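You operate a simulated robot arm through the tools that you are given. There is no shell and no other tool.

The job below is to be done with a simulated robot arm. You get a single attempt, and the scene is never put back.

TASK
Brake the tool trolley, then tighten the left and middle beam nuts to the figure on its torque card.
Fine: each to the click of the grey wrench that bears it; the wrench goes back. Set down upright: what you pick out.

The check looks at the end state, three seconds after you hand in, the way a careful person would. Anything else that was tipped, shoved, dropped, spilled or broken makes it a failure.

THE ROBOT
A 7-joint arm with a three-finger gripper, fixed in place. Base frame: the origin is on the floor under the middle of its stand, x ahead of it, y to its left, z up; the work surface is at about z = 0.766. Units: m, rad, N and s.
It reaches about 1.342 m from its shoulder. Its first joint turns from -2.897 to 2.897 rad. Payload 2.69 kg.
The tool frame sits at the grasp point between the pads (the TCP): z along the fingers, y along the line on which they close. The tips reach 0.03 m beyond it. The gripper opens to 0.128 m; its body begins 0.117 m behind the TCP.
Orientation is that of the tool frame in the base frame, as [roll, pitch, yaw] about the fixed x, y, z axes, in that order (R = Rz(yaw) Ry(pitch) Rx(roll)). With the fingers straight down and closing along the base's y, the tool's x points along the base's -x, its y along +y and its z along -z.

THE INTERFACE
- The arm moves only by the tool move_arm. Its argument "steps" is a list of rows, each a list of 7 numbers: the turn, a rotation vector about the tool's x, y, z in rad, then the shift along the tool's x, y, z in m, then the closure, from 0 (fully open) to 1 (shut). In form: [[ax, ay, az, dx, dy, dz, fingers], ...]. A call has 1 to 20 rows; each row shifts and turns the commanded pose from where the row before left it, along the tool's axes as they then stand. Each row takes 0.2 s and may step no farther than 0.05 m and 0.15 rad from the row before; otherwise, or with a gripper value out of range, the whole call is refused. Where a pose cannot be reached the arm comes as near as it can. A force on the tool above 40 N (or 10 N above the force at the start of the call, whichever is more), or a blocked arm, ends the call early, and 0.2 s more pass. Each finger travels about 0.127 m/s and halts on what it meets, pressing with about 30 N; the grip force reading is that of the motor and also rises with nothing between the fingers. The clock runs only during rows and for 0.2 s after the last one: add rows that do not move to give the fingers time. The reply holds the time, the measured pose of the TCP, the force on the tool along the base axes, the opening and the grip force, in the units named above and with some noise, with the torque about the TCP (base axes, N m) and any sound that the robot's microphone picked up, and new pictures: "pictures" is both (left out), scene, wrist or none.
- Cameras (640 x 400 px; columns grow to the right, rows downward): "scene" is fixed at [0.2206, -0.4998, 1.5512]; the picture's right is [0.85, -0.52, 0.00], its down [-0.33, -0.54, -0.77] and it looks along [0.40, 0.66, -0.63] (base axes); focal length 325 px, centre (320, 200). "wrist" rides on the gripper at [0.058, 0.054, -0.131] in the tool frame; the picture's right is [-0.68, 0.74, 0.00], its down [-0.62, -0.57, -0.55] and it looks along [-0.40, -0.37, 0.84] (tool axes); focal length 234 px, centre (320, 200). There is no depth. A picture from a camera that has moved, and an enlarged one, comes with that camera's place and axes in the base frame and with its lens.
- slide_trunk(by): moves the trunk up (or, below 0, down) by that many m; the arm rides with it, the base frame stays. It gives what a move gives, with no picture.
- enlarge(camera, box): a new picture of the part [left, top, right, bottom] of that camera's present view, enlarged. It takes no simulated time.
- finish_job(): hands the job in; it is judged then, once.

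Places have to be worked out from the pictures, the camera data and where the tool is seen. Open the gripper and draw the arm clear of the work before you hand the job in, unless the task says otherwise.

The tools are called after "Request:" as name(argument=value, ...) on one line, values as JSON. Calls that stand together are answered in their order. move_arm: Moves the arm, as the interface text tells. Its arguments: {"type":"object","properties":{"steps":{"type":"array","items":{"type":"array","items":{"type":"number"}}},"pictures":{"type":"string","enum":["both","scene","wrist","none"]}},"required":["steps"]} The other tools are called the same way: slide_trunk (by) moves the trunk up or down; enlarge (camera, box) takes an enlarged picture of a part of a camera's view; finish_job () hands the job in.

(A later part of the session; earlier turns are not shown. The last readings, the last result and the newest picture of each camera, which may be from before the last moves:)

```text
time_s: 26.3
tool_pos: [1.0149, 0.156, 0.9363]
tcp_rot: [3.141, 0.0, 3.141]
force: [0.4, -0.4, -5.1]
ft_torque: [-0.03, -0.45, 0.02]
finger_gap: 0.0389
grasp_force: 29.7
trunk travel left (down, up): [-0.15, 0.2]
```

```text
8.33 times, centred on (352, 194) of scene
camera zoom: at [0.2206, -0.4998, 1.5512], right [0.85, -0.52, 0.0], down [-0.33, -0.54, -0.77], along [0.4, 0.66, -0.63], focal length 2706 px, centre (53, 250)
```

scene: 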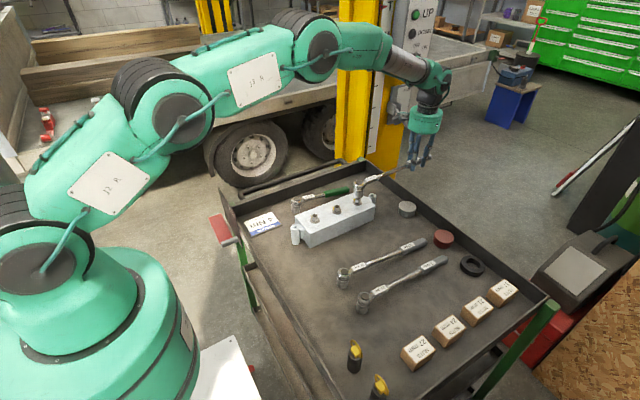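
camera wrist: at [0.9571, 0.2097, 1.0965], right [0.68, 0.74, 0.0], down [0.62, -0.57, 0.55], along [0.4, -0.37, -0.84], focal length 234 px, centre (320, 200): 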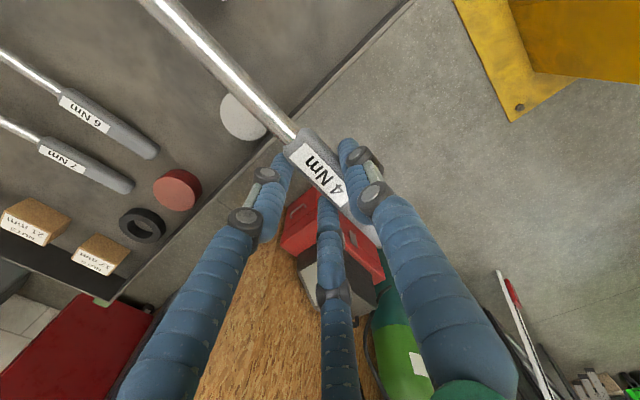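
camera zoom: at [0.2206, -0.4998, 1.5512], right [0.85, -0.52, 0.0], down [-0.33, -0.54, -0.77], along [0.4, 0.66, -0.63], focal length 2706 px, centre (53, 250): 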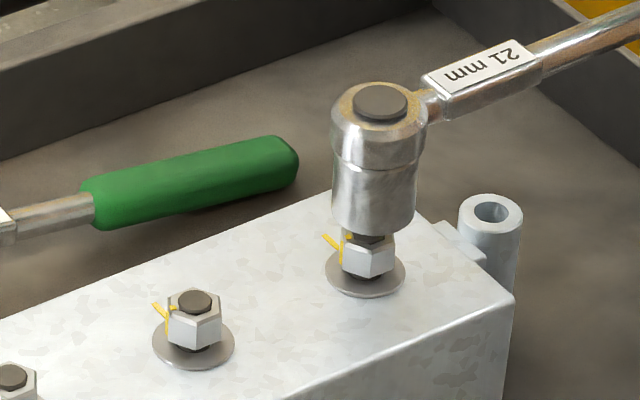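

The nut sits on its bolt (slightly raised off the washer) and the socket appears aligned within ~2 mm, about 12 mm above the bolt tip. I'll lower in small steps and watch force.

Request:
move_arm(steps=[[0, 0, 0, 0, 0, 0.004, 1], [0, 0, 0, 0, 0, 0.004, 1], [0, 0, 0, 0, 0, 0.004, 1], [0, 0, 0, 0, 0, 0.002, 1]], pictures="scene")

Request:
enlarge(camera="scene", box=[345, 175, 377, 210])

```text
time_s: 27.3
tool_pos: [1.0147, 0.1561, 0.9202]
tcp_rot: [3.141, 0.002, 3.14]
force: [0.0, -0.2, -4.7]
ft_torque: [-0.03, -0.51, -0.01]
finger_gap: 0.0389
grasp_force: 29.9
trunk travel left (down, up): [-0.15, 0.2]
```

scene: 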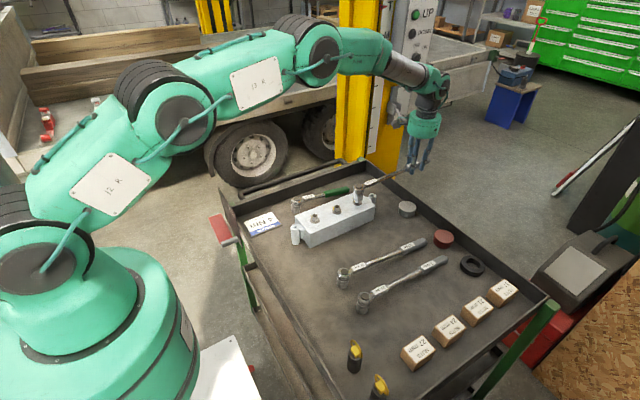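

```text
11.43 times, centred on (361, 192) of scene
camera zoom: at [0.2206, -0.4998, 1.5512], right [0.85, -0.52, 0.0], down [-0.33, -0.54, -0.77], along [0.4, 0.66, -0.63], focal length 3711 px, centre (-149, 286)
```

zoom: 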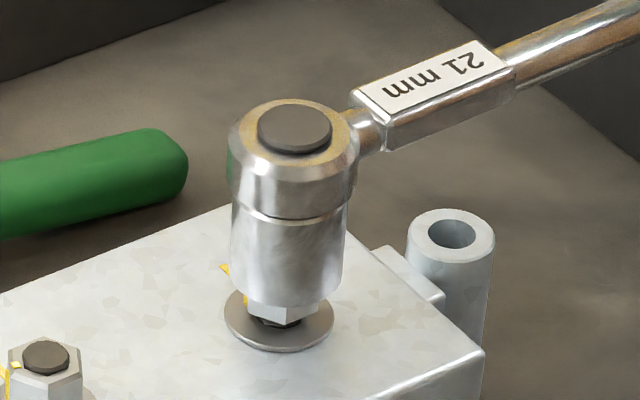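

No contact yet; the socket bottom is now at about the nut's top and ~1 mm to the image right. I'll nudge it and continue lowering.

Request:
move_arm(steps=[[0, 0, 0, 0.001, 0.0006, 0, 1], [0, 0, 0, 0, 0, 0.003, 1], [0, 0, 0, 0, 0, 0.003, 1], [0, 0, 0, 0, 0, 0, 1]], pictures="scene")

Request:
enlarge(camera="scene", box=[345, 175, 377, 210])

```text
time_s: 28.3
tool_pos: [1.0144, 0.1563, 0.9132]
tcp_rot: [-3.141, 0.002, 3.14]
force: [8.5, 0.8, -4.5]
ft_torque: [0.02, -0.95, -0.18]
finger_gap: 0.0387
grasp_force: 30.0
trunk travel left (down, up): [-0.15, 0.2]
```

scene: 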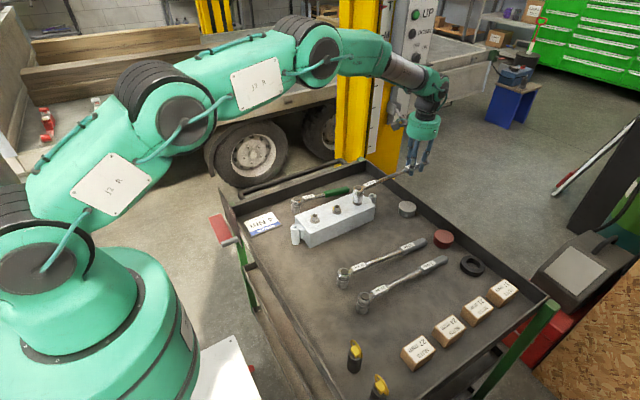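

```text
11.43 times, centred on (361, 192) of scene
camera zoom: at [0.2206, -0.4998, 1.5512], right [0.85, -0.52, 0.0], down [-0.33, -0.54, -0.77], along [0.4, 0.66, -0.63], focal length 3711 px, centre (-149, 286)
```

zoom: 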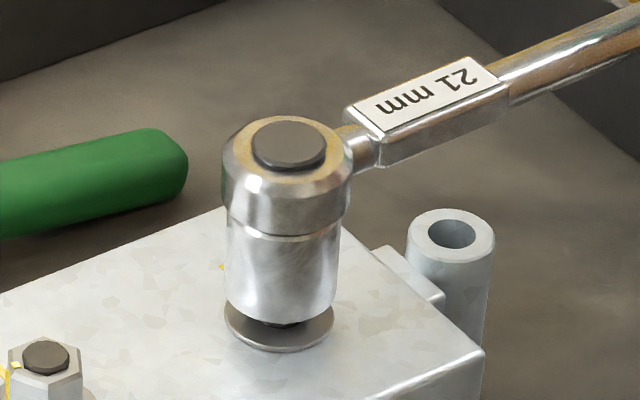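

The socket has slid over the nut (nut no longer visible, a lateral 8.5 N says it's ~1 mm too far to -x). I'll undo that nudge and lower a bit more to seat.

Request:
move_arm(steps=[[0, 0, 0, -0.001, 0, 0, 1], [0, 0, 0, -0.0003, 0, 0.002, 1], [0, 0, 0, 0, 0, 0.002, 1], [0, 0, 0, 0, 0, 0, 1]], pictures="scene")

Request:
enlarge(camera="scene", box=[345, 175, 377, 210])

```text
time_s: 29.3
tool_pos: [1.0145, 0.156, 0.9086]
tcp_rot: [-3.141, 0.001, -3.14]
force: [2.2, 0.2, -4.5]
ft_torque: [0.06, -0.4, -0.33]
finger_gap: 0.0386
grasp_force: 29.9
trunk travel left (down, up): [-0.15, 0.2]
```

scene: 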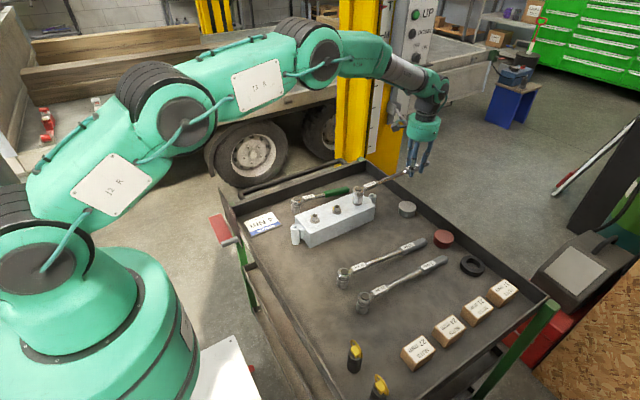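

```text
11.43 times, centred on (361, 192) of scene
camera zoom: at [0.2206, -0.4998, 1.5512], right [0.85, -0.52, 0.0], down [-0.33, -0.54, -0.77], along [0.4, 0.66, -0.63], focal length 3711 px, centre (-149, 286)
```

zoom: 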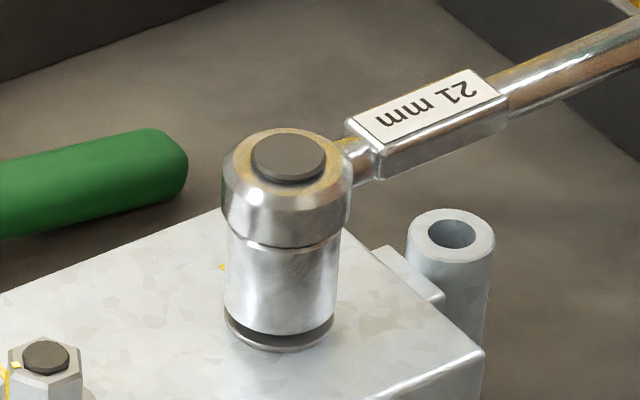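

The socket is fully over the nut, just above the washer. I'll begin turning clockwise about the nut axis with two small rows to validate the arc kinematics.

Request:
move_arm(steps=[[0, 0, 0.06, 0.001, -0.0144, 0, 1], [0, 0, 0.06, 0.001, -0.0144, 0, 1], [0, 0, 0, 0, 0, 0, 1]], pictures="scene")

Request:
enlarge(camera="scene", box=[345, 175, 377, 210])

```text
time_s: 30.1
tool_pos: [1.0125, 0.1266, 0.9092]
tcp_rot: [3.141, 0.0, 3.019]
force: [1.5, 2.7, -5.2]
ft_torque: [-0.01, -0.51, -0.39]
finger_gap: 0.0388
grasp_force: 30.1
trunk travel left (down, up): [-0.15, 0.2]
```

scene: 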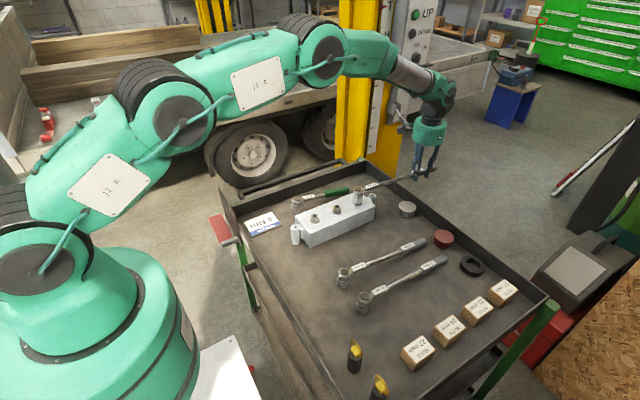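

```text
11.43 times, centred on (361, 192) of scene
camera zoom: at [0.2206, -0.4998, 1.5512], right [0.85, -0.52, 0.0], down [-0.33, -0.54, -0.77], along [0.4, 0.66, -0.63], focal length 3711 px, centre (-149, 286)
```

zoom: 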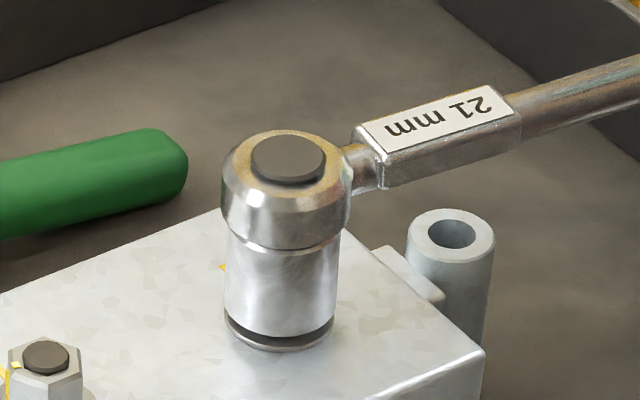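

The arc is right (shift in the pre-turn frame) and the wrench turns the nut with small resistance (~0.65 Nm). I'll continue clockwise in modest increments, watching force and sounds.

Request:
move_arm(steps=[[0, 0, 0.06, 0.001, -0.0144, 0, 1], [0, 0, 0.06, 0.001, -0.0144, 0, 1], [0, 0, 0.06, 0.001, -0.0144, 0, 1], [0, 0, 0, 0, 0, 0, 1]], pictures="scene")

```text
time_s: 31.1
tool_pos: [1.0006, 0.0848, 0.9091]
tcp_rot: [3.141, 0.0, 2.839]
force: [0.0, -0.9, -6.2]
ft_torque: [-0.18, -0.44, -0.03]
finger_gap: 0.0388
grasp_force: 30.1
trunk travel left (down, up): [-0.15, 0.2]
```

scene: 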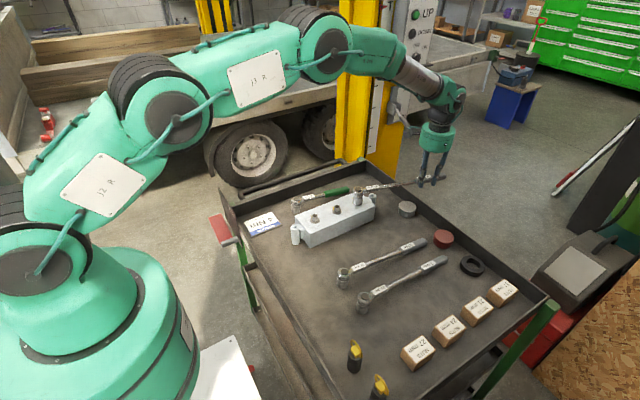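

Total turn 0.30 rad, still low torque. Continuing clockwise, and checking the head's seating.

Request:
move_arm(steps=[[0, 0, 0.06, 0.001, -0.0144, 0, 1], [0, 0, 0.06, 0.001, -0.0144, 0, 1], [0, 0, 0.06, 0.001, -0.0144, 0, 1], [0, 0, 0, 0, 0, 0, 1]], pictures="scene")

Request:
enlarge(camera="scene", box=[345, 175, 377, 210])

```text
time_s: 32.1
tool_pos: [0.9832, 0.045, 0.91]
tcp_rot: [3.14, 0.002, 2.66]
force: [0.0, -0.1, -3.9]
ft_torque: [-0.27, -0.45, 0.03]
finger_gap: 0.0387
grasp_force: 29.8
trunk travel left (down, up): [-0.15, 0.2]
```

scene: 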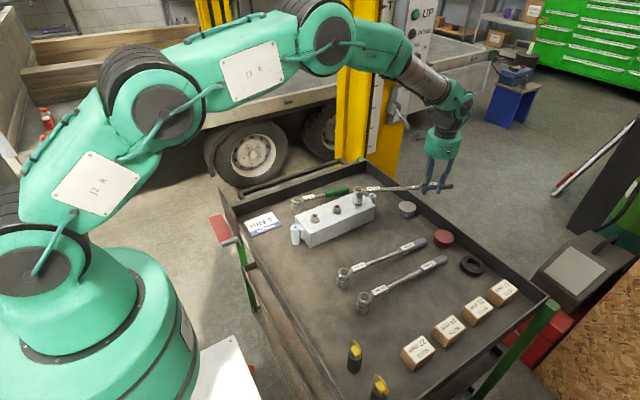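

```text
11.43 times, centred on (361, 192) of scene
camera zoom: at [0.2206, -0.4998, 1.5512], right [0.85, -0.52, 0.0], down [-0.33, -0.54, -0.77], along [0.4, 0.66, -0.63], focal length 3711 px, centre (-149, 286)
```

zoom: 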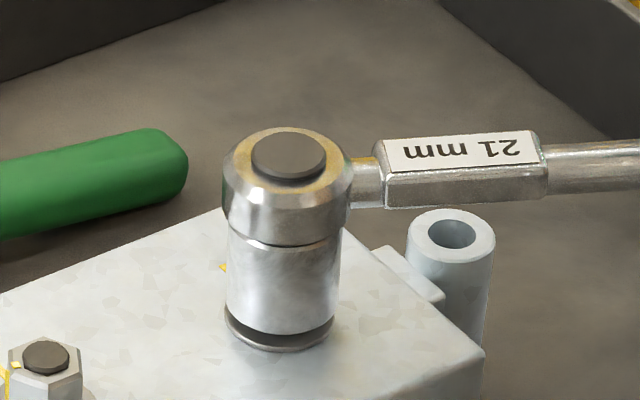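

Head remains seated, force still near zero. Continuing clockwise.

Request:
move_arm(steps=[[0, 0, 0.06, 0.001, -0.0144, 0, 1], [0, 0, 0.06, 0.001, -0.0144, 0, 1], [0, 0, 0.06, 0.001, -0.0144, 0, 1], [0, 0, 0, 0, 0, 0, 1]], pictures="none")

```text
time_s: 33.1
tool_pos: [0.9585, 0.0106, 0.9117]
tcp_rot: [-3.141, 0.001, 2.479]
force: [0.7, 4.5, -5.3]
ft_torque: [-0.11, -0.41, -0.46]
finger_gap: 0.0387
grasp_force: 29.8
trunk travel left (down, up): [-0.15, 0.2]
```

Resistance is starting to rise (~1 Nm at 0.66 rad). I'll go on with smaller steps.

Request:
move_arm(steps=[[0, 0, 0.05, 0.0008, -0.012, 0, 1], [0, 0, 0.05, 0.0008, -0.012, 0, 1], [0, 0, 0, 0, 0, 0, 1]], pictures="scene")

Request:
enlarge(camera="scene", box=[345, 175, 377, 210])

```text
time_s: 33.9
tool_pos: [0.9407, -0.0069, 0.9098]
tcp_rot: [-3.141, 0.001, 2.38]
force: [5.6, 2.7, -4.1]
ft_torque: [-0.04, -0.42, -0.38]
finger_gap: 0.0387
grasp_force: 30.5
trunk travel left (down, up): [-0.15, 0.2]
```

scene: 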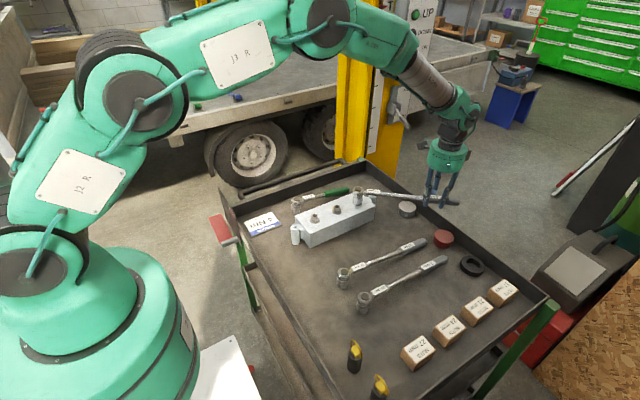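

```text
11.43 times, centred on (361, 192) of scene
camera zoom: at [0.2206, -0.4998, 1.5512], right [0.85, -0.52, 0.0], down [-0.33, -0.54, -0.77], along [0.4, 0.66, -0.63], focal length 3711 px, centre (-149, 286)
```

zoom: 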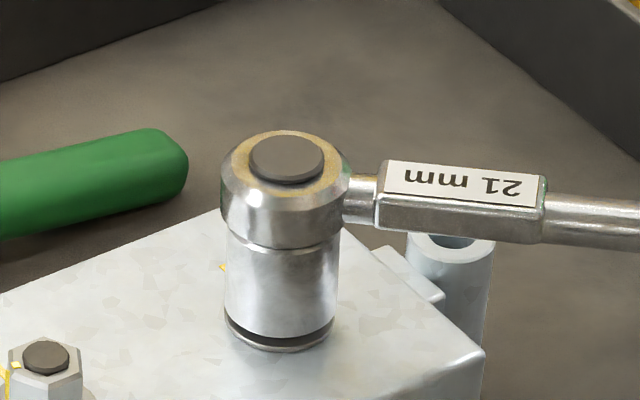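

Torque on the nut is climbing (~0.5 → ~1.0 Nm over 0.1 rad). Continuing at 0.1 rad per call.

Request:
move_arm(steps=[[0, 0, 0.05, 0.0008, -0.012, 0, 1], [0, 0, 0.05, 0.0008, -0.012, 0, 1], [0, 0, 0, 0, 0, 0, 1]], pictures="none")

```text
time_s: 34.7
tool_pos: [0.9242, -0.0236, 0.9094]
tcp_rot: [3.141, 0.001, 2.281]
force: [1.9, 9.1, -2.1]
ft_torque: [0.67, -0.03, -0.55]
finger_gap: 0.0389
grasp_force: 30.1
trunk travel left (down, up): [-0.15, 0.2]
```

Torque ~1.2 Nm with a slight inward pull, so I'll trim the radius a bit inward while continuing.

Request:
move_arm(steps=[[0, 0, 0.05, 0.0014, -0.012, 0, 1], [0, 0, 0.05, 0.001, -0.012, 0, 1], [0, 0, 0, 0, 0, 0, 1]], pictures="scene")

Request:
enlarge(camera="scene", box=[345, 175, 377, 210])

```text
time_s: 35.5
tool_pos: [0.9046, -0.0371, 0.9115]
tcp_rot: [3.139, 0.002, 2.181]
force: [6.8, -0.2, -3.5]
ft_torque: [0.03, -0.42, -0.06]
finger_gap: 0.0388
grasp_force: 29.8
trunk travel left (down, up): [-0.15, 0.2]
```

scene: 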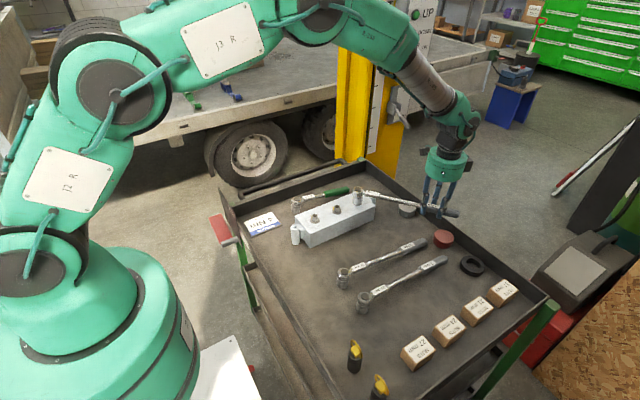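

```text
11.43 times, centred on (361, 192) of scene
camera zoom: at [0.2206, -0.4998, 1.5512], right [0.85, -0.52, 0.0], down [-0.33, -0.54, -0.77], along [0.4, 0.66, -0.63], focal length 3711 px, centre (-149, 286)
```

zoom: 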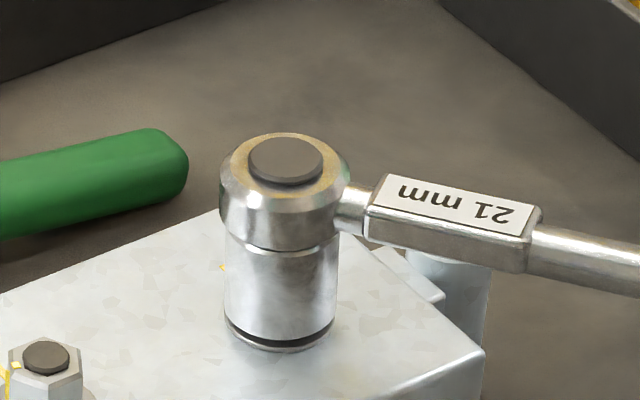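

Torque ~1.3 Nm at 0.96 rad total. Continuing in 0.1 rad increments.

Request:
move_arm(steps=[[0, 0, 0.05, 0.0006, -0.012, 0, 1], [0, 0, 0.05, 0.0008, -0.012, 0, 1], [0, 0, 0, 0, 0, 0, 1]], pictures="none")

```text
time_s: 36.3
tool_pos: [0.8849, -0.0473, 0.9113]
tcp_rot: [3.14, 0.0, 2.079]
force: [10.4, -5.7, -2.3]
ft_torque: [-0.27, -0.58, -0.01]
finger_gap: 0.0387
grasp_force: 30.2
trunk travel left (down, up): [-0.15, 0.2]
```

Torque ~1.6 Nm with 10 N outward push, so I'm ~1 mm too close; I'll correct outward while continuing.

Request:
move_arm(steps=[[0, 0, 0.05, -0.0003, -0.012, 0, 1], [0, 0, 0.05, 0.0006, -0.012, 0, 1], [0, 0, 0, 0, 0, 0, 1]], pictures="none")

```text
time_s: 37.1
tool_pos: [0.8612, -0.0584, 0.9095]
tcp_rot: [-3.141, 0.0, 1.981]
force: [8.9, 2.1, -1.9]
ft_torque: [0.45, -0.48, -0.32]
finger_gap: 0.0388
grasp_force: 30.0
trunk travel left (down, up): [-0.15, 0.2]
```

Torque ~1.9 Nm, radial force balanced. Continuing.

Request:
move_arm(steps=[[0, 0, 0.05, 0.0008, -0.012, 0, 1], [0, 0, 0.05, 0.0008, -0.012, 0, 1], [0, 0, 0, 0, 0, 0, 1]], pictures="scene")

Request:
enlarge(camera="scene", box=[330, 165, 450, 245])

```text
time_s: 37.9
tool_pos: [0.8379, -0.0664, 0.9096]
tcp_rot: [-3.141, 0.001, 1.88]
force: [14.2, -3.9, -2.3]
ft_torque: [-0.35, -0.91, -0.85]
finger_gap: 0.0389
grasp_force: 29.5
trunk travel left (down, up): [-0.15, 0.2]
```

scene: 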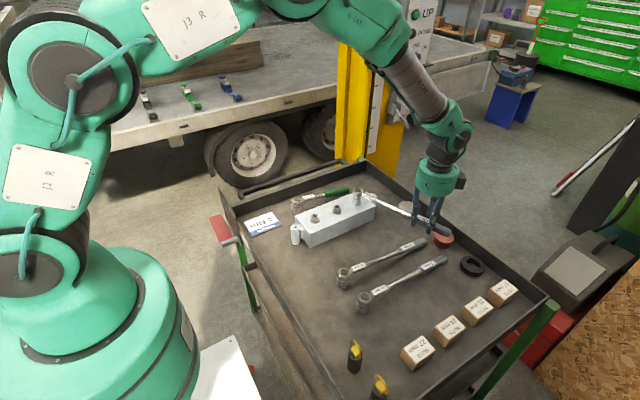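

```text
5.00 times, centred on (390, 205) of scene
camera zoom: at [0.2206, -0.4998, 1.5512], right [0.85, -0.52, 0.0], down [-0.33, -0.54, -0.77], along [0.4, 0.66, -0.63], focal length 1624 px, centre (-30, 175)
```

zoom: 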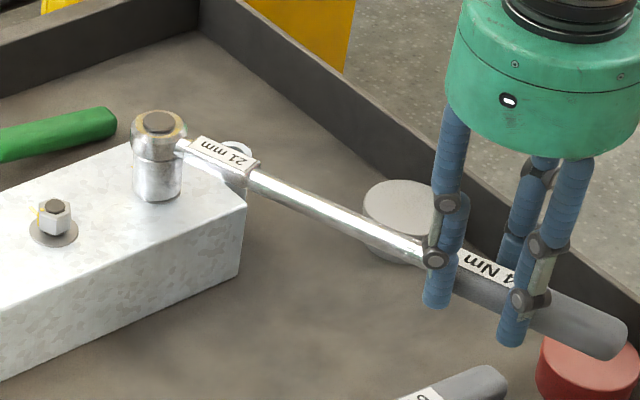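

Torque ~2.2 Nm (tangential 12 N). I'll continue with a slight outward trim.

Request:
move_arm(steps=[[0, 0, 0.06, 0.0, -0.012, 0, 1], [0, 0, 0.05, 0.0008, -0.012, 0, 1], [0, 0, 0, 0, 0, 0, 1]], pictures="none")

```text
time_s: 38.7
tool_pos: [0.815, -0.0709, 0.9102]
tcp_rot: [-3.141, 0.0, 1.773]
force: [5.3, 11.4, -3.6]
ft_torque: [0.58, -0.49, 0.72]
finger_gap: 0.0387
grasp_force: 29.7
trunk travel left (down, up): [-0.15, 0.2]
```

Torque ~2.4 Nm; now 10 N inward, so I'll trim back in by ~1 mm and continue.

Request:
move_arm(steps=[[0, 0, 0.045, 0.0014, -0.012, 0, 1], [0, 0, 0.05, 0.001, -0.012, 0, 1], [0, 0, 0, 0, 0, 0, 1]], pictures="none")

```text
time_s: 39.5
tool_pos: [0.7931, -0.074, 0.9098]
tcp_rot: [-3.141, 0.0, 1.676]
force: [11.7, -4.1, -4.4]
ft_torque: [-0.67, -0.8, 0.09]
finger_gap: 0.0389
grasp_force: 30.3
trunk travel left (down, up): [-0.15, 0.2]
```

Torque ~2.8 Nm at 1.47 rad. I'll go on, in smaller increments as I near 4 Nm.

Request:
move_arm(steps=[[0, 0, 0.04, 0.0004, -0.0096, 0, 1], [0, 0, 0.04, 0.0006, -0.0096, 0, 1], [0, 0, 0, 0, 0, 0, 1]], pictures="none")

```text
time_s: 40.3
tool_pos: [0.7714, -0.0761, 0.9104]
tcp_rot: [-3.142, 0.0, 1.595]
force: [14.6, -1.9, -3.0]
ft_torque: [-0.06, -0.97, -0.31]
finger_gap: 0.039
grasp_force: 30.3
trunk travel left (down, up): [-0.15, 0.2]
```

Torque ~3.2 Nm. Next a 0.08 rad increment, then finer.

Request:
move_arm(steps=[[0, 0, 0.04, 0.0006, -0.0096, 0, 1], [0, 0, 0.04, 0.0006, -0.0096, 0, 1], [0, 0, 0, 0, 0, 0, 1]], pictures="scene")

Request:
enlarge(camera="scene", box=[330, 165, 450, 245])

```text
time_s: 41.1
tool_pos: [0.7529, -0.0742, 0.909]
tcp_rot: [-3.141, 0.001, 1.517]
force: [14.5, -13.0, -1.0]
ft_torque: [-0.38, -0.93, -0.36]
finger_gap: 0.0387
grasp_force: 29.8
trunk travel left (down, up): [-0.15, 0.2]
```

scene: 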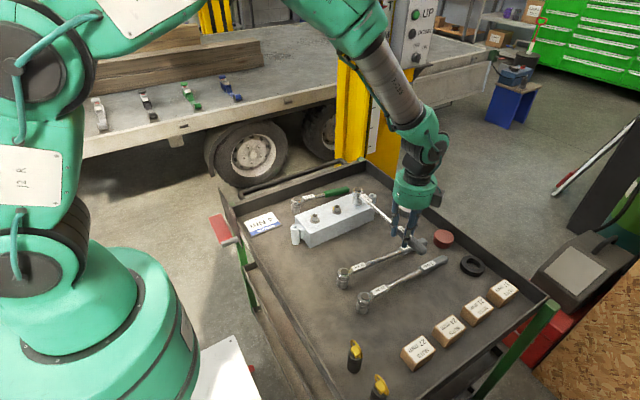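

```text
5.00 times, centred on (390, 205) of scene
camera zoom: at [0.2206, -0.4998, 1.5512], right [0.85, -0.52, 0.0], down [-0.33, -0.54, -0.77], along [0.4, 0.66, -0.63], focal length 1624 px, centre (-30, 175)
```

zoom: 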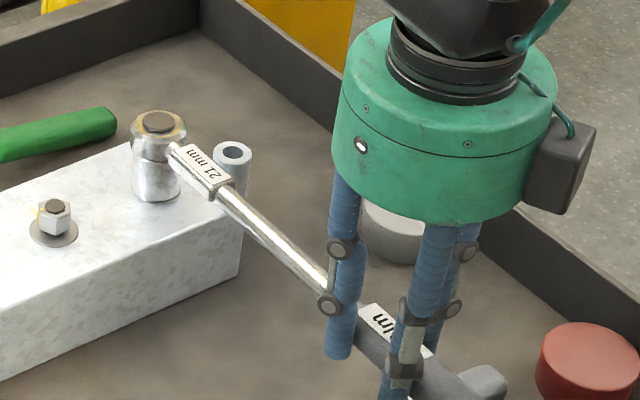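

Torque ~3.4 Nm with ~12 N outward; I'll trim outward ~1.2 mm and step on finely.

Request:
move_arm(steps=[[0, 0, 0.04, -0.0006, -0.0096, 0, 1], [0, 0, 0, 0, 0, 0, 1]], pictures="none")

```text
time_s: 41.7
tool_pos: [0.744, -0.0731, 0.9105]
tcp_rot: [-3.141, 0.001, 1.477]
force: [15.6, 4.5, -3.1]
ft_torque: [0.33, -1.06, -0.11]
finger_gap: 0.0394
grasp_force: 30.0
trunk travel left (down, up): [-0.15, 0.2]
```

Torque ~3.5 Nm. Another 0.04 rad.

Request:
move_arm(steps=[[0, 0, 0.04, 0.0006, -0.0096, 0, 1], [0, 0, 0, 0, 0, 0, 1]], pictures="none")

```text
time_s: 42.3
tool_pos: [0.7319, -0.0716, 0.9086]
tcp_rot: [-3.139, 0.0, 1.437]
force: [5.1, 4.2, -5.9]
ft_torque: [-0.54, -0.19, -0.76]
finger_gap: 0.0391
grasp_force: 30.0
trunk travel left (down, up): [-0.15, 0.2]
```

The force suddenly dropped with no sound reported; I need to look at whether the wrench clicked, slipped or shifted.

Request:
enlarge(camera="scene", box=[345, 175, 377, 210])

Request:
enlarge(camera="scene", box=[330, 165, 450, 245])

Request:
enlarge(camera="wrist", box=[160, 0, 480, 240])

```text
11.43 times, centred on (361, 192) of scene
camera zoom: at [0.2206, -0.4998, 1.5512], right [0.85, -0.52, 0.0], down [-0.33, -0.54, -0.77], along [0.4, 0.66, -0.63], focal length 3711 px, centre (-149, 286)
```

zoom: 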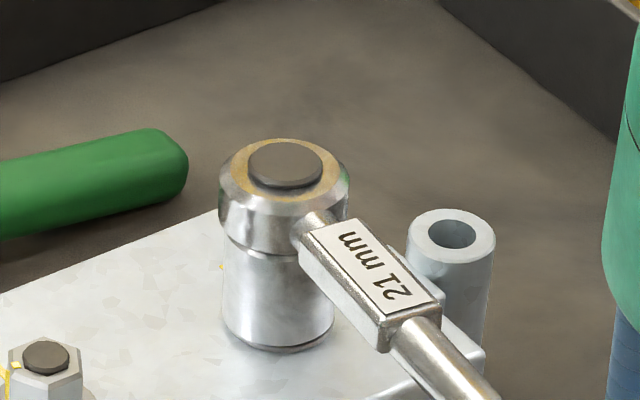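

```text
5.00 times, centred on (390, 205) of scene
camera zoom: at [0.2206, -0.4998, 1.5512], right [0.85, -0.52, 0.0], down [-0.33, -0.54, -0.77], along [0.4, 0.66, -0.63], focal length 1624 px, centre (-30, 175)
```

zoom: 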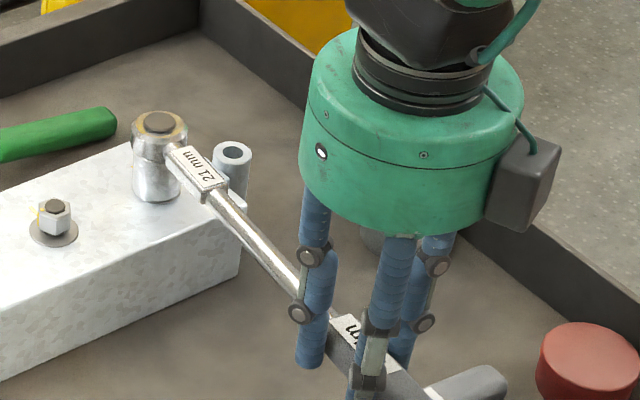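

```text
1.67 times, centred on (320, 120) of wrist
camera zoom: at [0.7949, -0.0207, 1.0405], right [0.64, -0.77, 0.0], down [-0.64, -0.53, 0.55], along [-0.42, -0.35, -0.84], focal length 390 px, centre (320, 333)
```

zoom: 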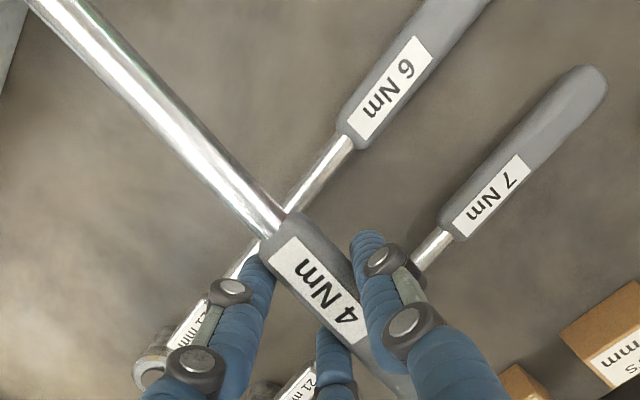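

The socket is still on the nut but sagged ~3 mm as torque dropped to ~0.3 Nm. I'll hold still one moment to read forces and any sound again.

Request:
move_arm(steps=[[0, 0, 0, 0, 0, 0, 1], [0, 0, 0, 0, 0, 0, 1]], pictures="none")

```text
time_s: 42.9
tool_pos: [0.7322, -0.0715, 0.9095]
tcp_rot: [3.141, -0.001, 1.437]
force: [1.8, 1.6, -6.4]
ft_torque: [-0.6, 0.0, -0.5]
finger_gap: 0.039
grasp_force: 29.8
trunk travel left (down, up): [-0.15, 0.2]
```

No torque remains and no sound. I'll lift the socket straight up ~3 cm to look at the nut's mark.

Request:
move_arm(steps=[[0, 0, 0, 0, 0, -0.008, 1], [0, 0, 0, 0, 0, -0.01, 1], [0, 0, 0, 0, 0, -0.012, 1], [0, 0, 0, 0, 0, 0, 1]], pictures="scene")

Request:
enlarge(camera="scene", box=[345, 175, 377, 210])

Request:
enlarge(camera="scene", box=[300, 165, 400, 235])

```text
time_s: 43.9
tool_pos: [0.7334, -0.0727, 0.9405]
tcp_rot: [-3.141, 0.001, 1.437]
force: [0.6, 0.4, -4.7]
ft_torque: [-0.46, 0.09, 0.01]
finger_gap: 0.0388
grasp_force: 29.9
trunk travel left (down, up): [-0.15, 0.2]
```

scene: 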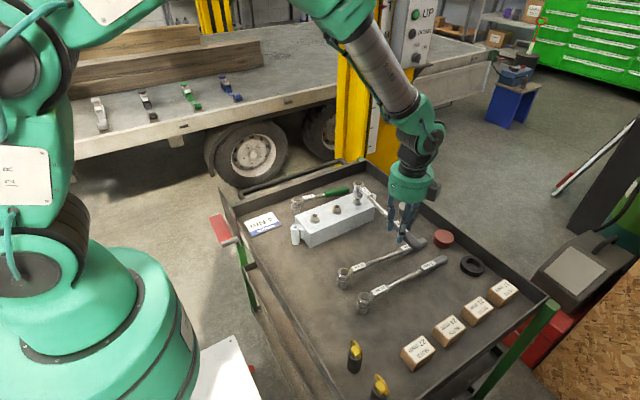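

```text
11.43 times, centred on (361, 192) of scene
camera zoom: at [0.2206, -0.4998, 1.5512], right [0.85, -0.52, 0.0], down [-0.33, -0.54, -0.77], along [0.4, 0.66, -0.63], focal length 3711 px, centre (-149, 286)
```

zoom: 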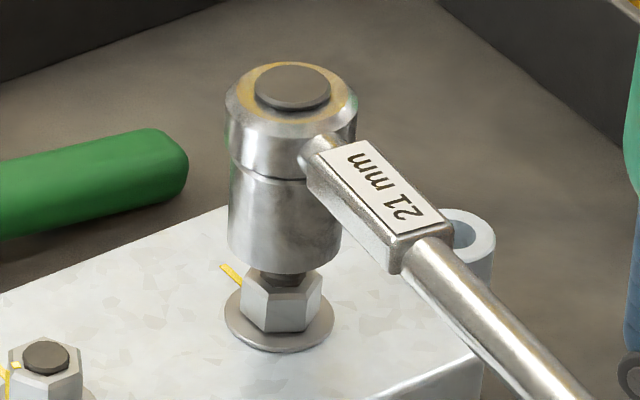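

```text
5.71 times, centred on (350, 200) of scene
camera zoom: at [0.2206, -0.4998, 1.5512], right [0.85, -0.52, 0.0], down [-0.33, -0.54, -0.77], along [0.4, 0.66, -0.63], focal length 1855 px, centre (149, 200)
```

zoom: 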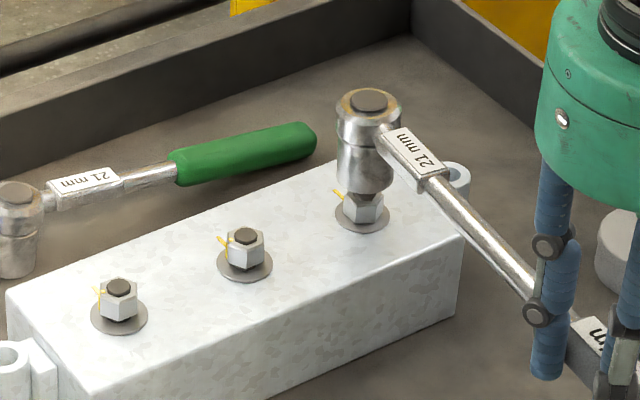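

The nut has come down flush on its washer and its mark has turned out of this view. To judge it I'll raise the wrench and bring the wrist camera over the L nut.

Request:
move_arm(steps=[[0, 0, 0, 0, 0, -0.025, 1], [0, 0, 0, 0, 0, -0.025, 1], [0, 0, 0, 0.0406, -0.016, 0, 1], [0, 0, 0, 0.0406, -0.016, 0, 1], [0, 0, 0, 0.0406, -0.016, 0, 1], [0, 0, 0, 0.0406, -0.016, 0, 1], [0, 0, 0, 0.0406, -0.016, 0, 1], [0, 0, 0, 0.0406, -0.016, 0, 1], [0, 0, 0, 0, 0, 0, 1]], pictures="both")

```text
time_s: 45.9
tool_pos: [0.6708, 0.1834, 0.9893]
tcp_rot: [-3.14, 0.0, 1.436]
force: [-1.0, 1.2, -4.6]
ft_torque: [-0.54, 0.09, 0.02]
finger_gap: 0.0388
grasp_force: 29.5
trunk travel left (down, up): [-0.15, 0.2]
camera wrist: at [0.7337, 0.2339, 1.1208], right [0.64, -0.77, 0.0], down [-0.64, -0.53, 0.55], along [-0.42, -0.35, -0.84], focal length 234 px, centre (320, 200)
```

scene: 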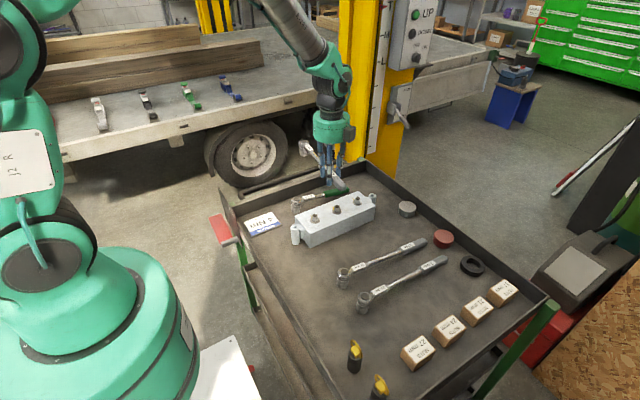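
wrist: 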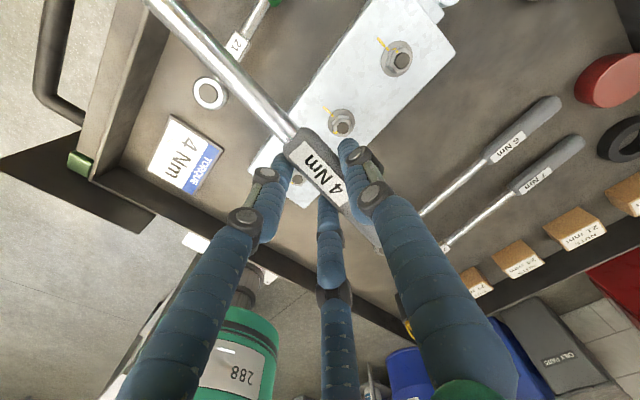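

Request:
enlarge(camera="wrist", box=[360, 25, 430, 85])

Request:
enlarge(camera="wrist", box=[305, 90, 375, 150])

Request:
enlarge(camera="scene", box=[300, 180, 380, 240])

```text
6.67 times, centred on (395, 55) of wrist
camera zoom: at [0.7337, 0.2339, 1.1208], right [0.64, -0.77, 0.0], down [-0.64, -0.53, 0.55], along [-0.42, -0.35, -0.84], focal length 1561 px, centre (-180, 1167)
```

zoom: 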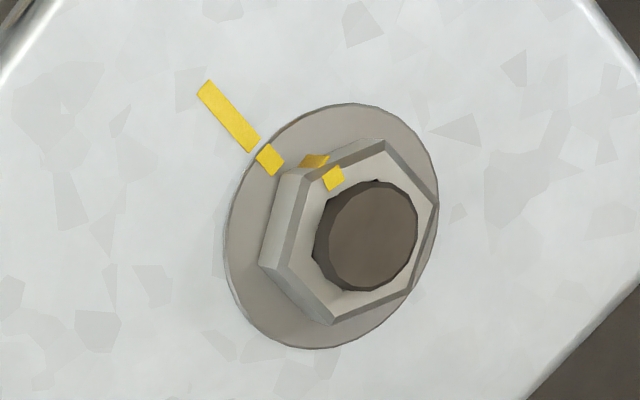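

```text
6.67 times, centred on (340, 120) of wrist
camera zoom: at [0.7337, 0.2339, 1.1208], right [0.64, -0.77, 0.0], down [-0.64, -0.53, 0.55], along [-0.42, -0.35, -0.84], focal length 1561 px, centre (187, 733)
```

zoom: 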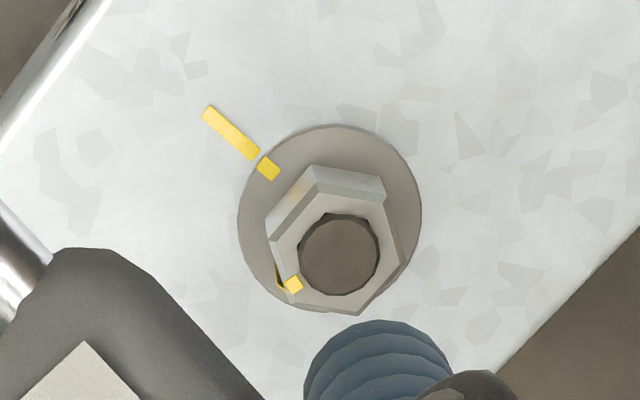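

```text
6.67 times, centred on (340, 210) of scene
camera zoom: at [0.2206, -0.4998, 1.5512], right [0.85, -0.52, 0.0], down [-0.33, -0.54, -0.77], along [0.4, 0.66, -0.63], focal length 2165 px, centre (187, 133)
```

zoom: 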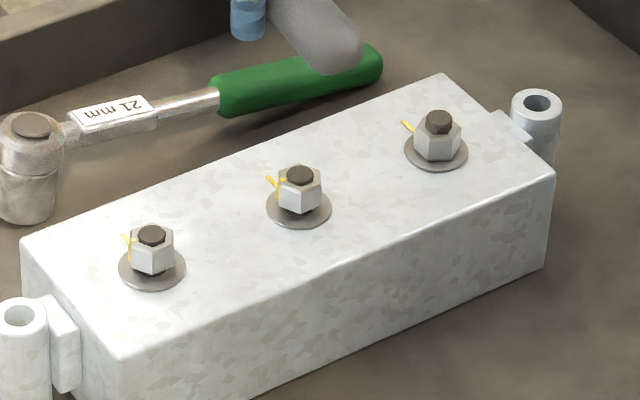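

Clear evidence: the L nut turned ~100° with the wrench and sits flush; its mark passed the beam mark slightly, but I never got a reported click. I'll do the M nut (same starting orientation as L had) and learn how the click shows up, then re-verify L. First swing the wrench back to heading +x above M.

Request:
move_arm(steps=[[0, 0, 0, 0.0013, 0.0434, 0, 1], [0, 0, 0, 0.0013, 0.0434, 0, 1], [0, 0, 0, 0.0013, 0.0434, 0, 1], [0, 0, 0, 0.0013, 0.0434, 0, 1], [0, 0, 0, 0.0013, 0.0434, 0, 1], [0, 0, 0, 0.0013, 0.0434, 0, 1], [0, 0, -0.1421, 0, 0, 0, 1], [0, 0, -0.1421, 0, 0, 0, 1], [0, 0, -0.1421, 0, 0, 0, 1], [0, 0, -0.1421, 0, 0, 0, 1], [0, 0, -0.1421, 0, 0, 0, 1], [0, 0, -0.1421, 0, 0, 0, 1], [0, 0, -0.1421, 0, 0, 0, 1], [0, 0, -0.1421, 0, 0, 0, 1], [0, 0, -0.1421, 0, 0, 0, 1], [0, 0, -0.1421, 0, 0, 0, 1], [0, 0, -0.1421, 0, 0, 0, 1], [0, 0, -0.1421, 0, 0, 0, 1], [0, 0, 0, 0, 0, 0, 1]], pictures="both")

Request:
enlarge(camera="scene", box=[300, 160, 400, 230])

```text
time_s: 49.9
tool_pos: [0.9304, 0.1561, 0.9901]
tcp_rot: [-3.141, -0.001, -3.14]
force: [-0.9, 0.0, -5.2]
ft_torque: [-0.01, -0.46, -0.03]
finger_gap: 0.0386
grasp_force: 30.3
trunk travel left (down, up): [-0.15, 0.2]
camera wrist: at [0.8728, 0.2093, 1.1211], right [0.68, 0.74, 0.0], down [0.62, -0.56, 0.55], along [0.4, -0.37, -0.84], focal length 234 px, centre (320, 200)
```

scene: 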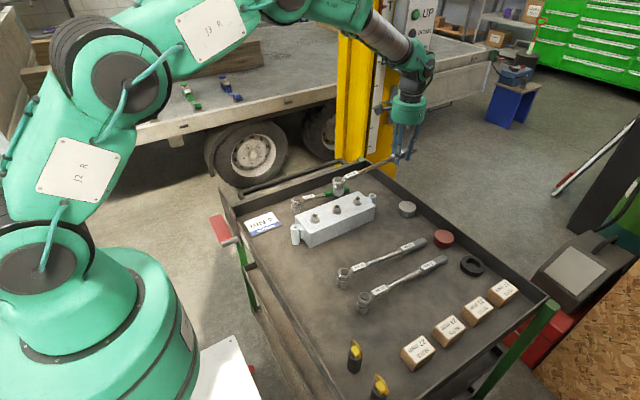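
wrist: 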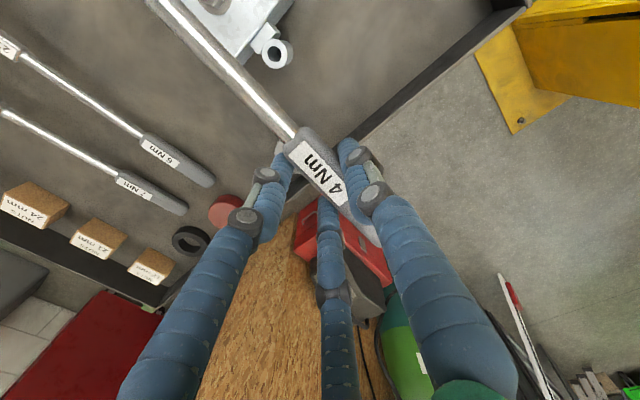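

```text
5.71 times, centred on (350, 195) of scene
camera zoom: at [0.2206, -0.4998, 1.5512], right [0.85, -0.52, 0.0], down [-0.33, -0.54, -0.77], along [0.4, 0.66, -0.63], focal length 1855 px, centre (149, 229)
```

zoom: 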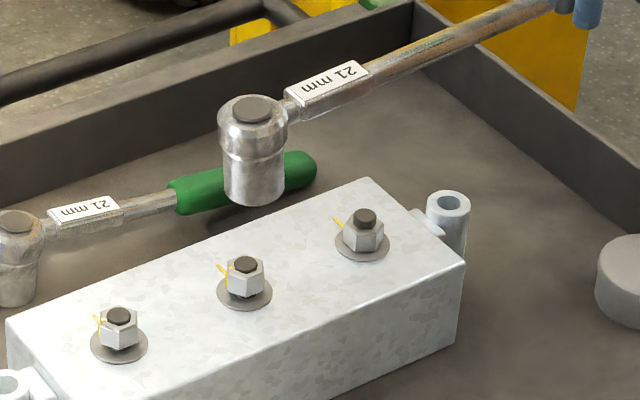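

The socket is above M but appears a bit lower/closer to the camera than expected, suggesting the wrench shifted slightly in the grip. I'll zoom to measure the handle's pose in the fingers and socket vs nut.

Request:
enlarge(camera="wrist", box=[130, 0, 450, 200])

Request:
enlarge(camera="scene", box=[320, 170, 370, 215])

Request:
enlarge(camera="scene", box=[370, 120, 450, 180])

```text
2.00 times, centred on (290, 100) of wrist
camera zoom: at [0.8728, 0.2093, 1.1211], right [0.68, 0.74, 0.0], down [0.62, -0.56, 0.55], along [0.4, -0.37, -0.84], focal length 468 px, centre (380, 400)
```

zoom: 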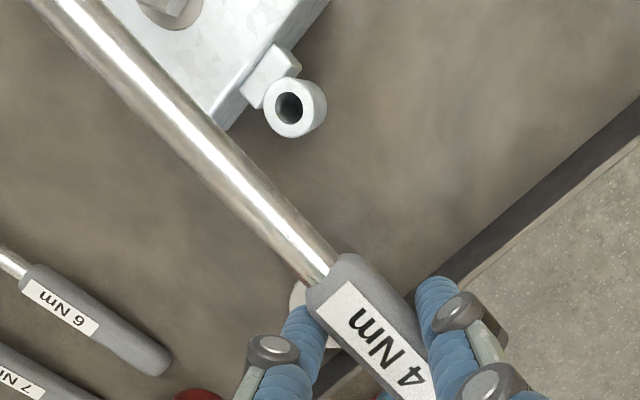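

```text
8.89 times, centred on (345, 192) of scene
camera zoom: at [0.2206, -0.4998, 1.5512], right [0.85, -0.52, 0.0], down [-0.33, -0.54, -0.77], along [0.4, 0.66, -0.63], focal length 2886 px, centre (98, 267)
```

zoom: 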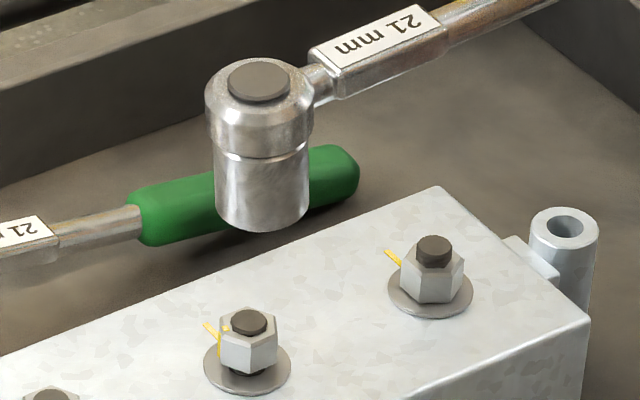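

```text
6.67 times, centred on (410, 150) of scene
camera zoom: at [0.2206, -0.4998, 1.5512], right [0.85, -0.52, 0.0], down [-0.33, -0.54, -0.77], along [0.4, 0.66, -0.63], focal length 2165 px, centre (-280, 533)
```

zoom: 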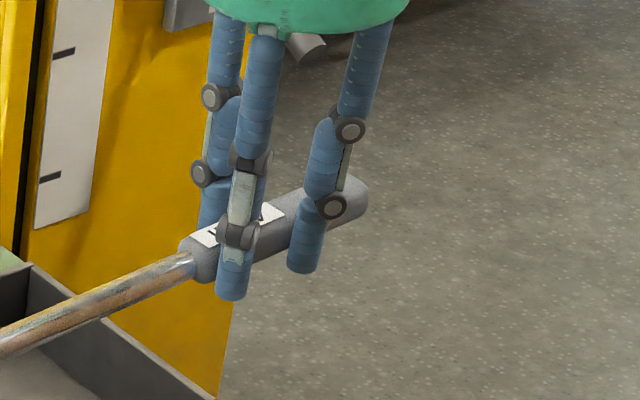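

The head has sagged ~11 mm in the grip (pitch ≈0.05 rad). I'll re-level by tilting the tool +0.05 rad about its y axis and look again.

Request:
move_arm(steps=[[0, 0.025, 0, 0, 0, 0, 1], [0, 0.025, 0, 0, 0, 0, 1], [0, 0, 0, 0, 0, 0, 1]], pictures="scene")

Request:
enlarge(camera="scene", box=[320, 170, 370, 215])

```text
time_s: 50.7
tool_pos: [0.9302, 0.1549, 0.9882]
tcp_rot: [-3.141, -0.049, 3.138]
force: [-0.7, -0.1, -5.4]
ft_torque: [-0.01, -0.5, -0.02]
finger_gap: 0.0386
grasp_force: 30.6
trunk travel left (down, up): [-0.15, 0.2]
```

scene: 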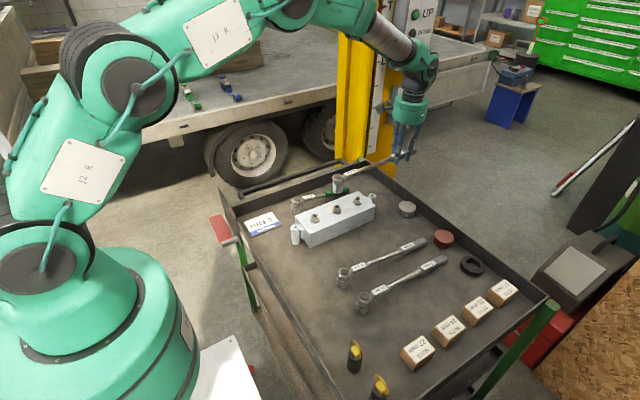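

```text
8.89 times, centred on (345, 192) of scene
camera zoom: at [0.2206, -0.4998, 1.5512], right [0.85, -0.52, 0.0], down [-0.33, -0.54, -0.77], along [0.4, 0.66, -0.63], focal length 2886 px, centre (98, 267)
```

zoom: 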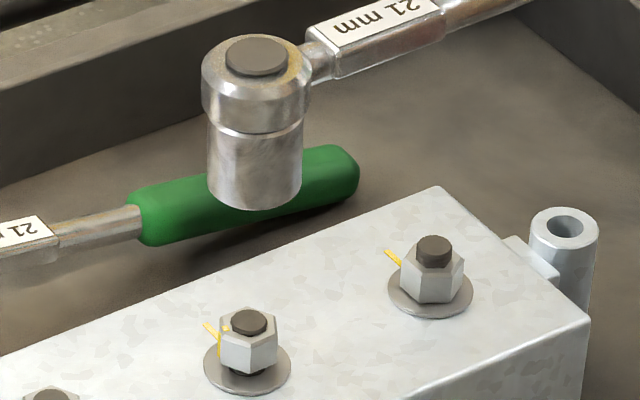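

Now level and aligned over M within ~2 mm by image. I'll lower 5 cm to just above the bolt and compare again.

Request:
move_arm(steps=[[0, 0, 0, -0.001, 0, 0.02, 1], [0, 0, 0, -0.001, 0, 0.02, 1], [0, 0, 0, -0.0005, 0, 0.01, 1], [0, 0, 0, 0, 0, 0, 1]], pictures="scene")

Request:
enlarge(camera="scene", box=[322, 180, 354, 215])

```text
time_s: 51.7
tool_pos: [0.9294, 0.1554, 0.9387]
tcp_rot: [-3.14, -0.05, 3.141]
force: [0.4, 0.4, -4.8]
ft_torque: [-0.04, -0.49, 0.01]
finger_gap: 0.0387
grasp_force: 30.1
trunk travel left (down, up): [-0.15, 0.2]
```

scene: 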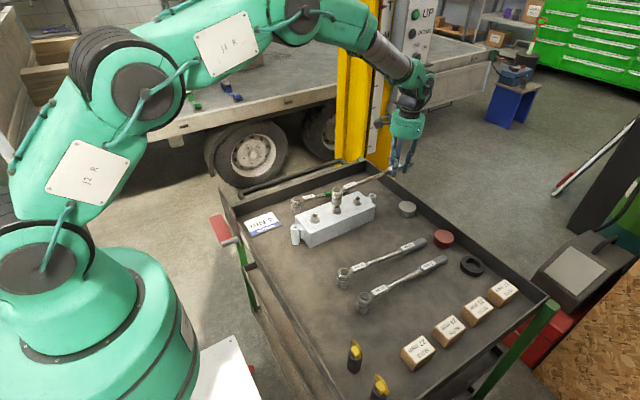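

```text
11.43 times, centred on (338, 198) of scene
camera zoom: at [0.2206, -0.4998, 1.5512], right [0.85, -0.52, 0.0], down [-0.33, -0.54, -0.77], along [0.4, 0.66, -0.63], focal length 3711 px, centre (114, 229)
```

zoom: 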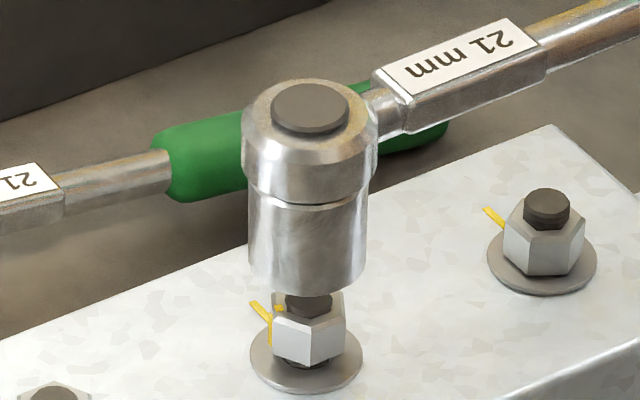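

Socket is ~1 mm left of the nut relative to how L aligned; I'll nudge (+1.2, -0.6) mm and lower over the nut, watching force.

Request:
move_arm(steps=[[0, 0, 0, -0.0012, -0.0006, 0, 1], [0, 0, 0, -0.0003, 0, 0.006, 1], [0, 0, 0, -0.0003, 0, 0.006, 1], [0, 0, 0, -0.0002, 0, 0.004, 1], [0, 0, 0, 0, 0, 0, 1]], pictures="scene")

Request:
enlarge(camera="scene", box=[322, 180, 354, 215])

```text
time_s: 52.9
tool_pos: [0.933, 0.1531, 0.9216]
tcp_rot: [3.14, -0.049, -3.141]
force: [0.2, 0.1, -5.9]
ft_torque: [-0.03, -0.47, 0.02]
finger_gap: 0.0384
grasp_force: 29.5
trunk travel left (down, up): [-0.15, 0.2]
```

scene: 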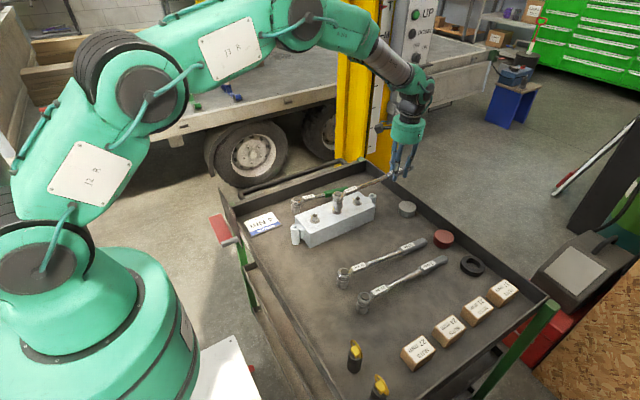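

```text
11.43 times, centred on (338, 198) of scene
camera zoom: at [0.2206, -0.4998, 1.5512], right [0.85, -0.52, 0.0], down [-0.33, -0.54, -0.77], along [0.4, 0.66, -0.63], focal length 3711 px, centre (114, 229)
```

zoom: 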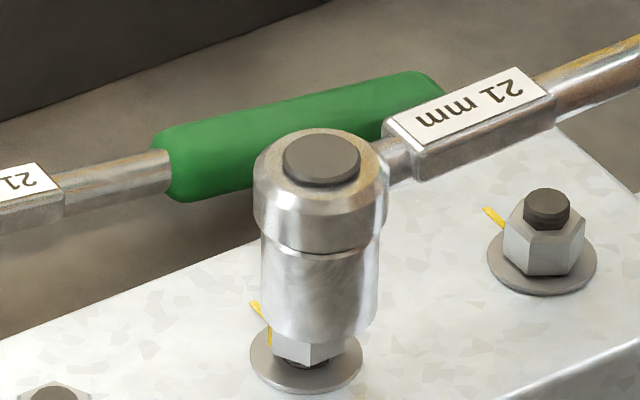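

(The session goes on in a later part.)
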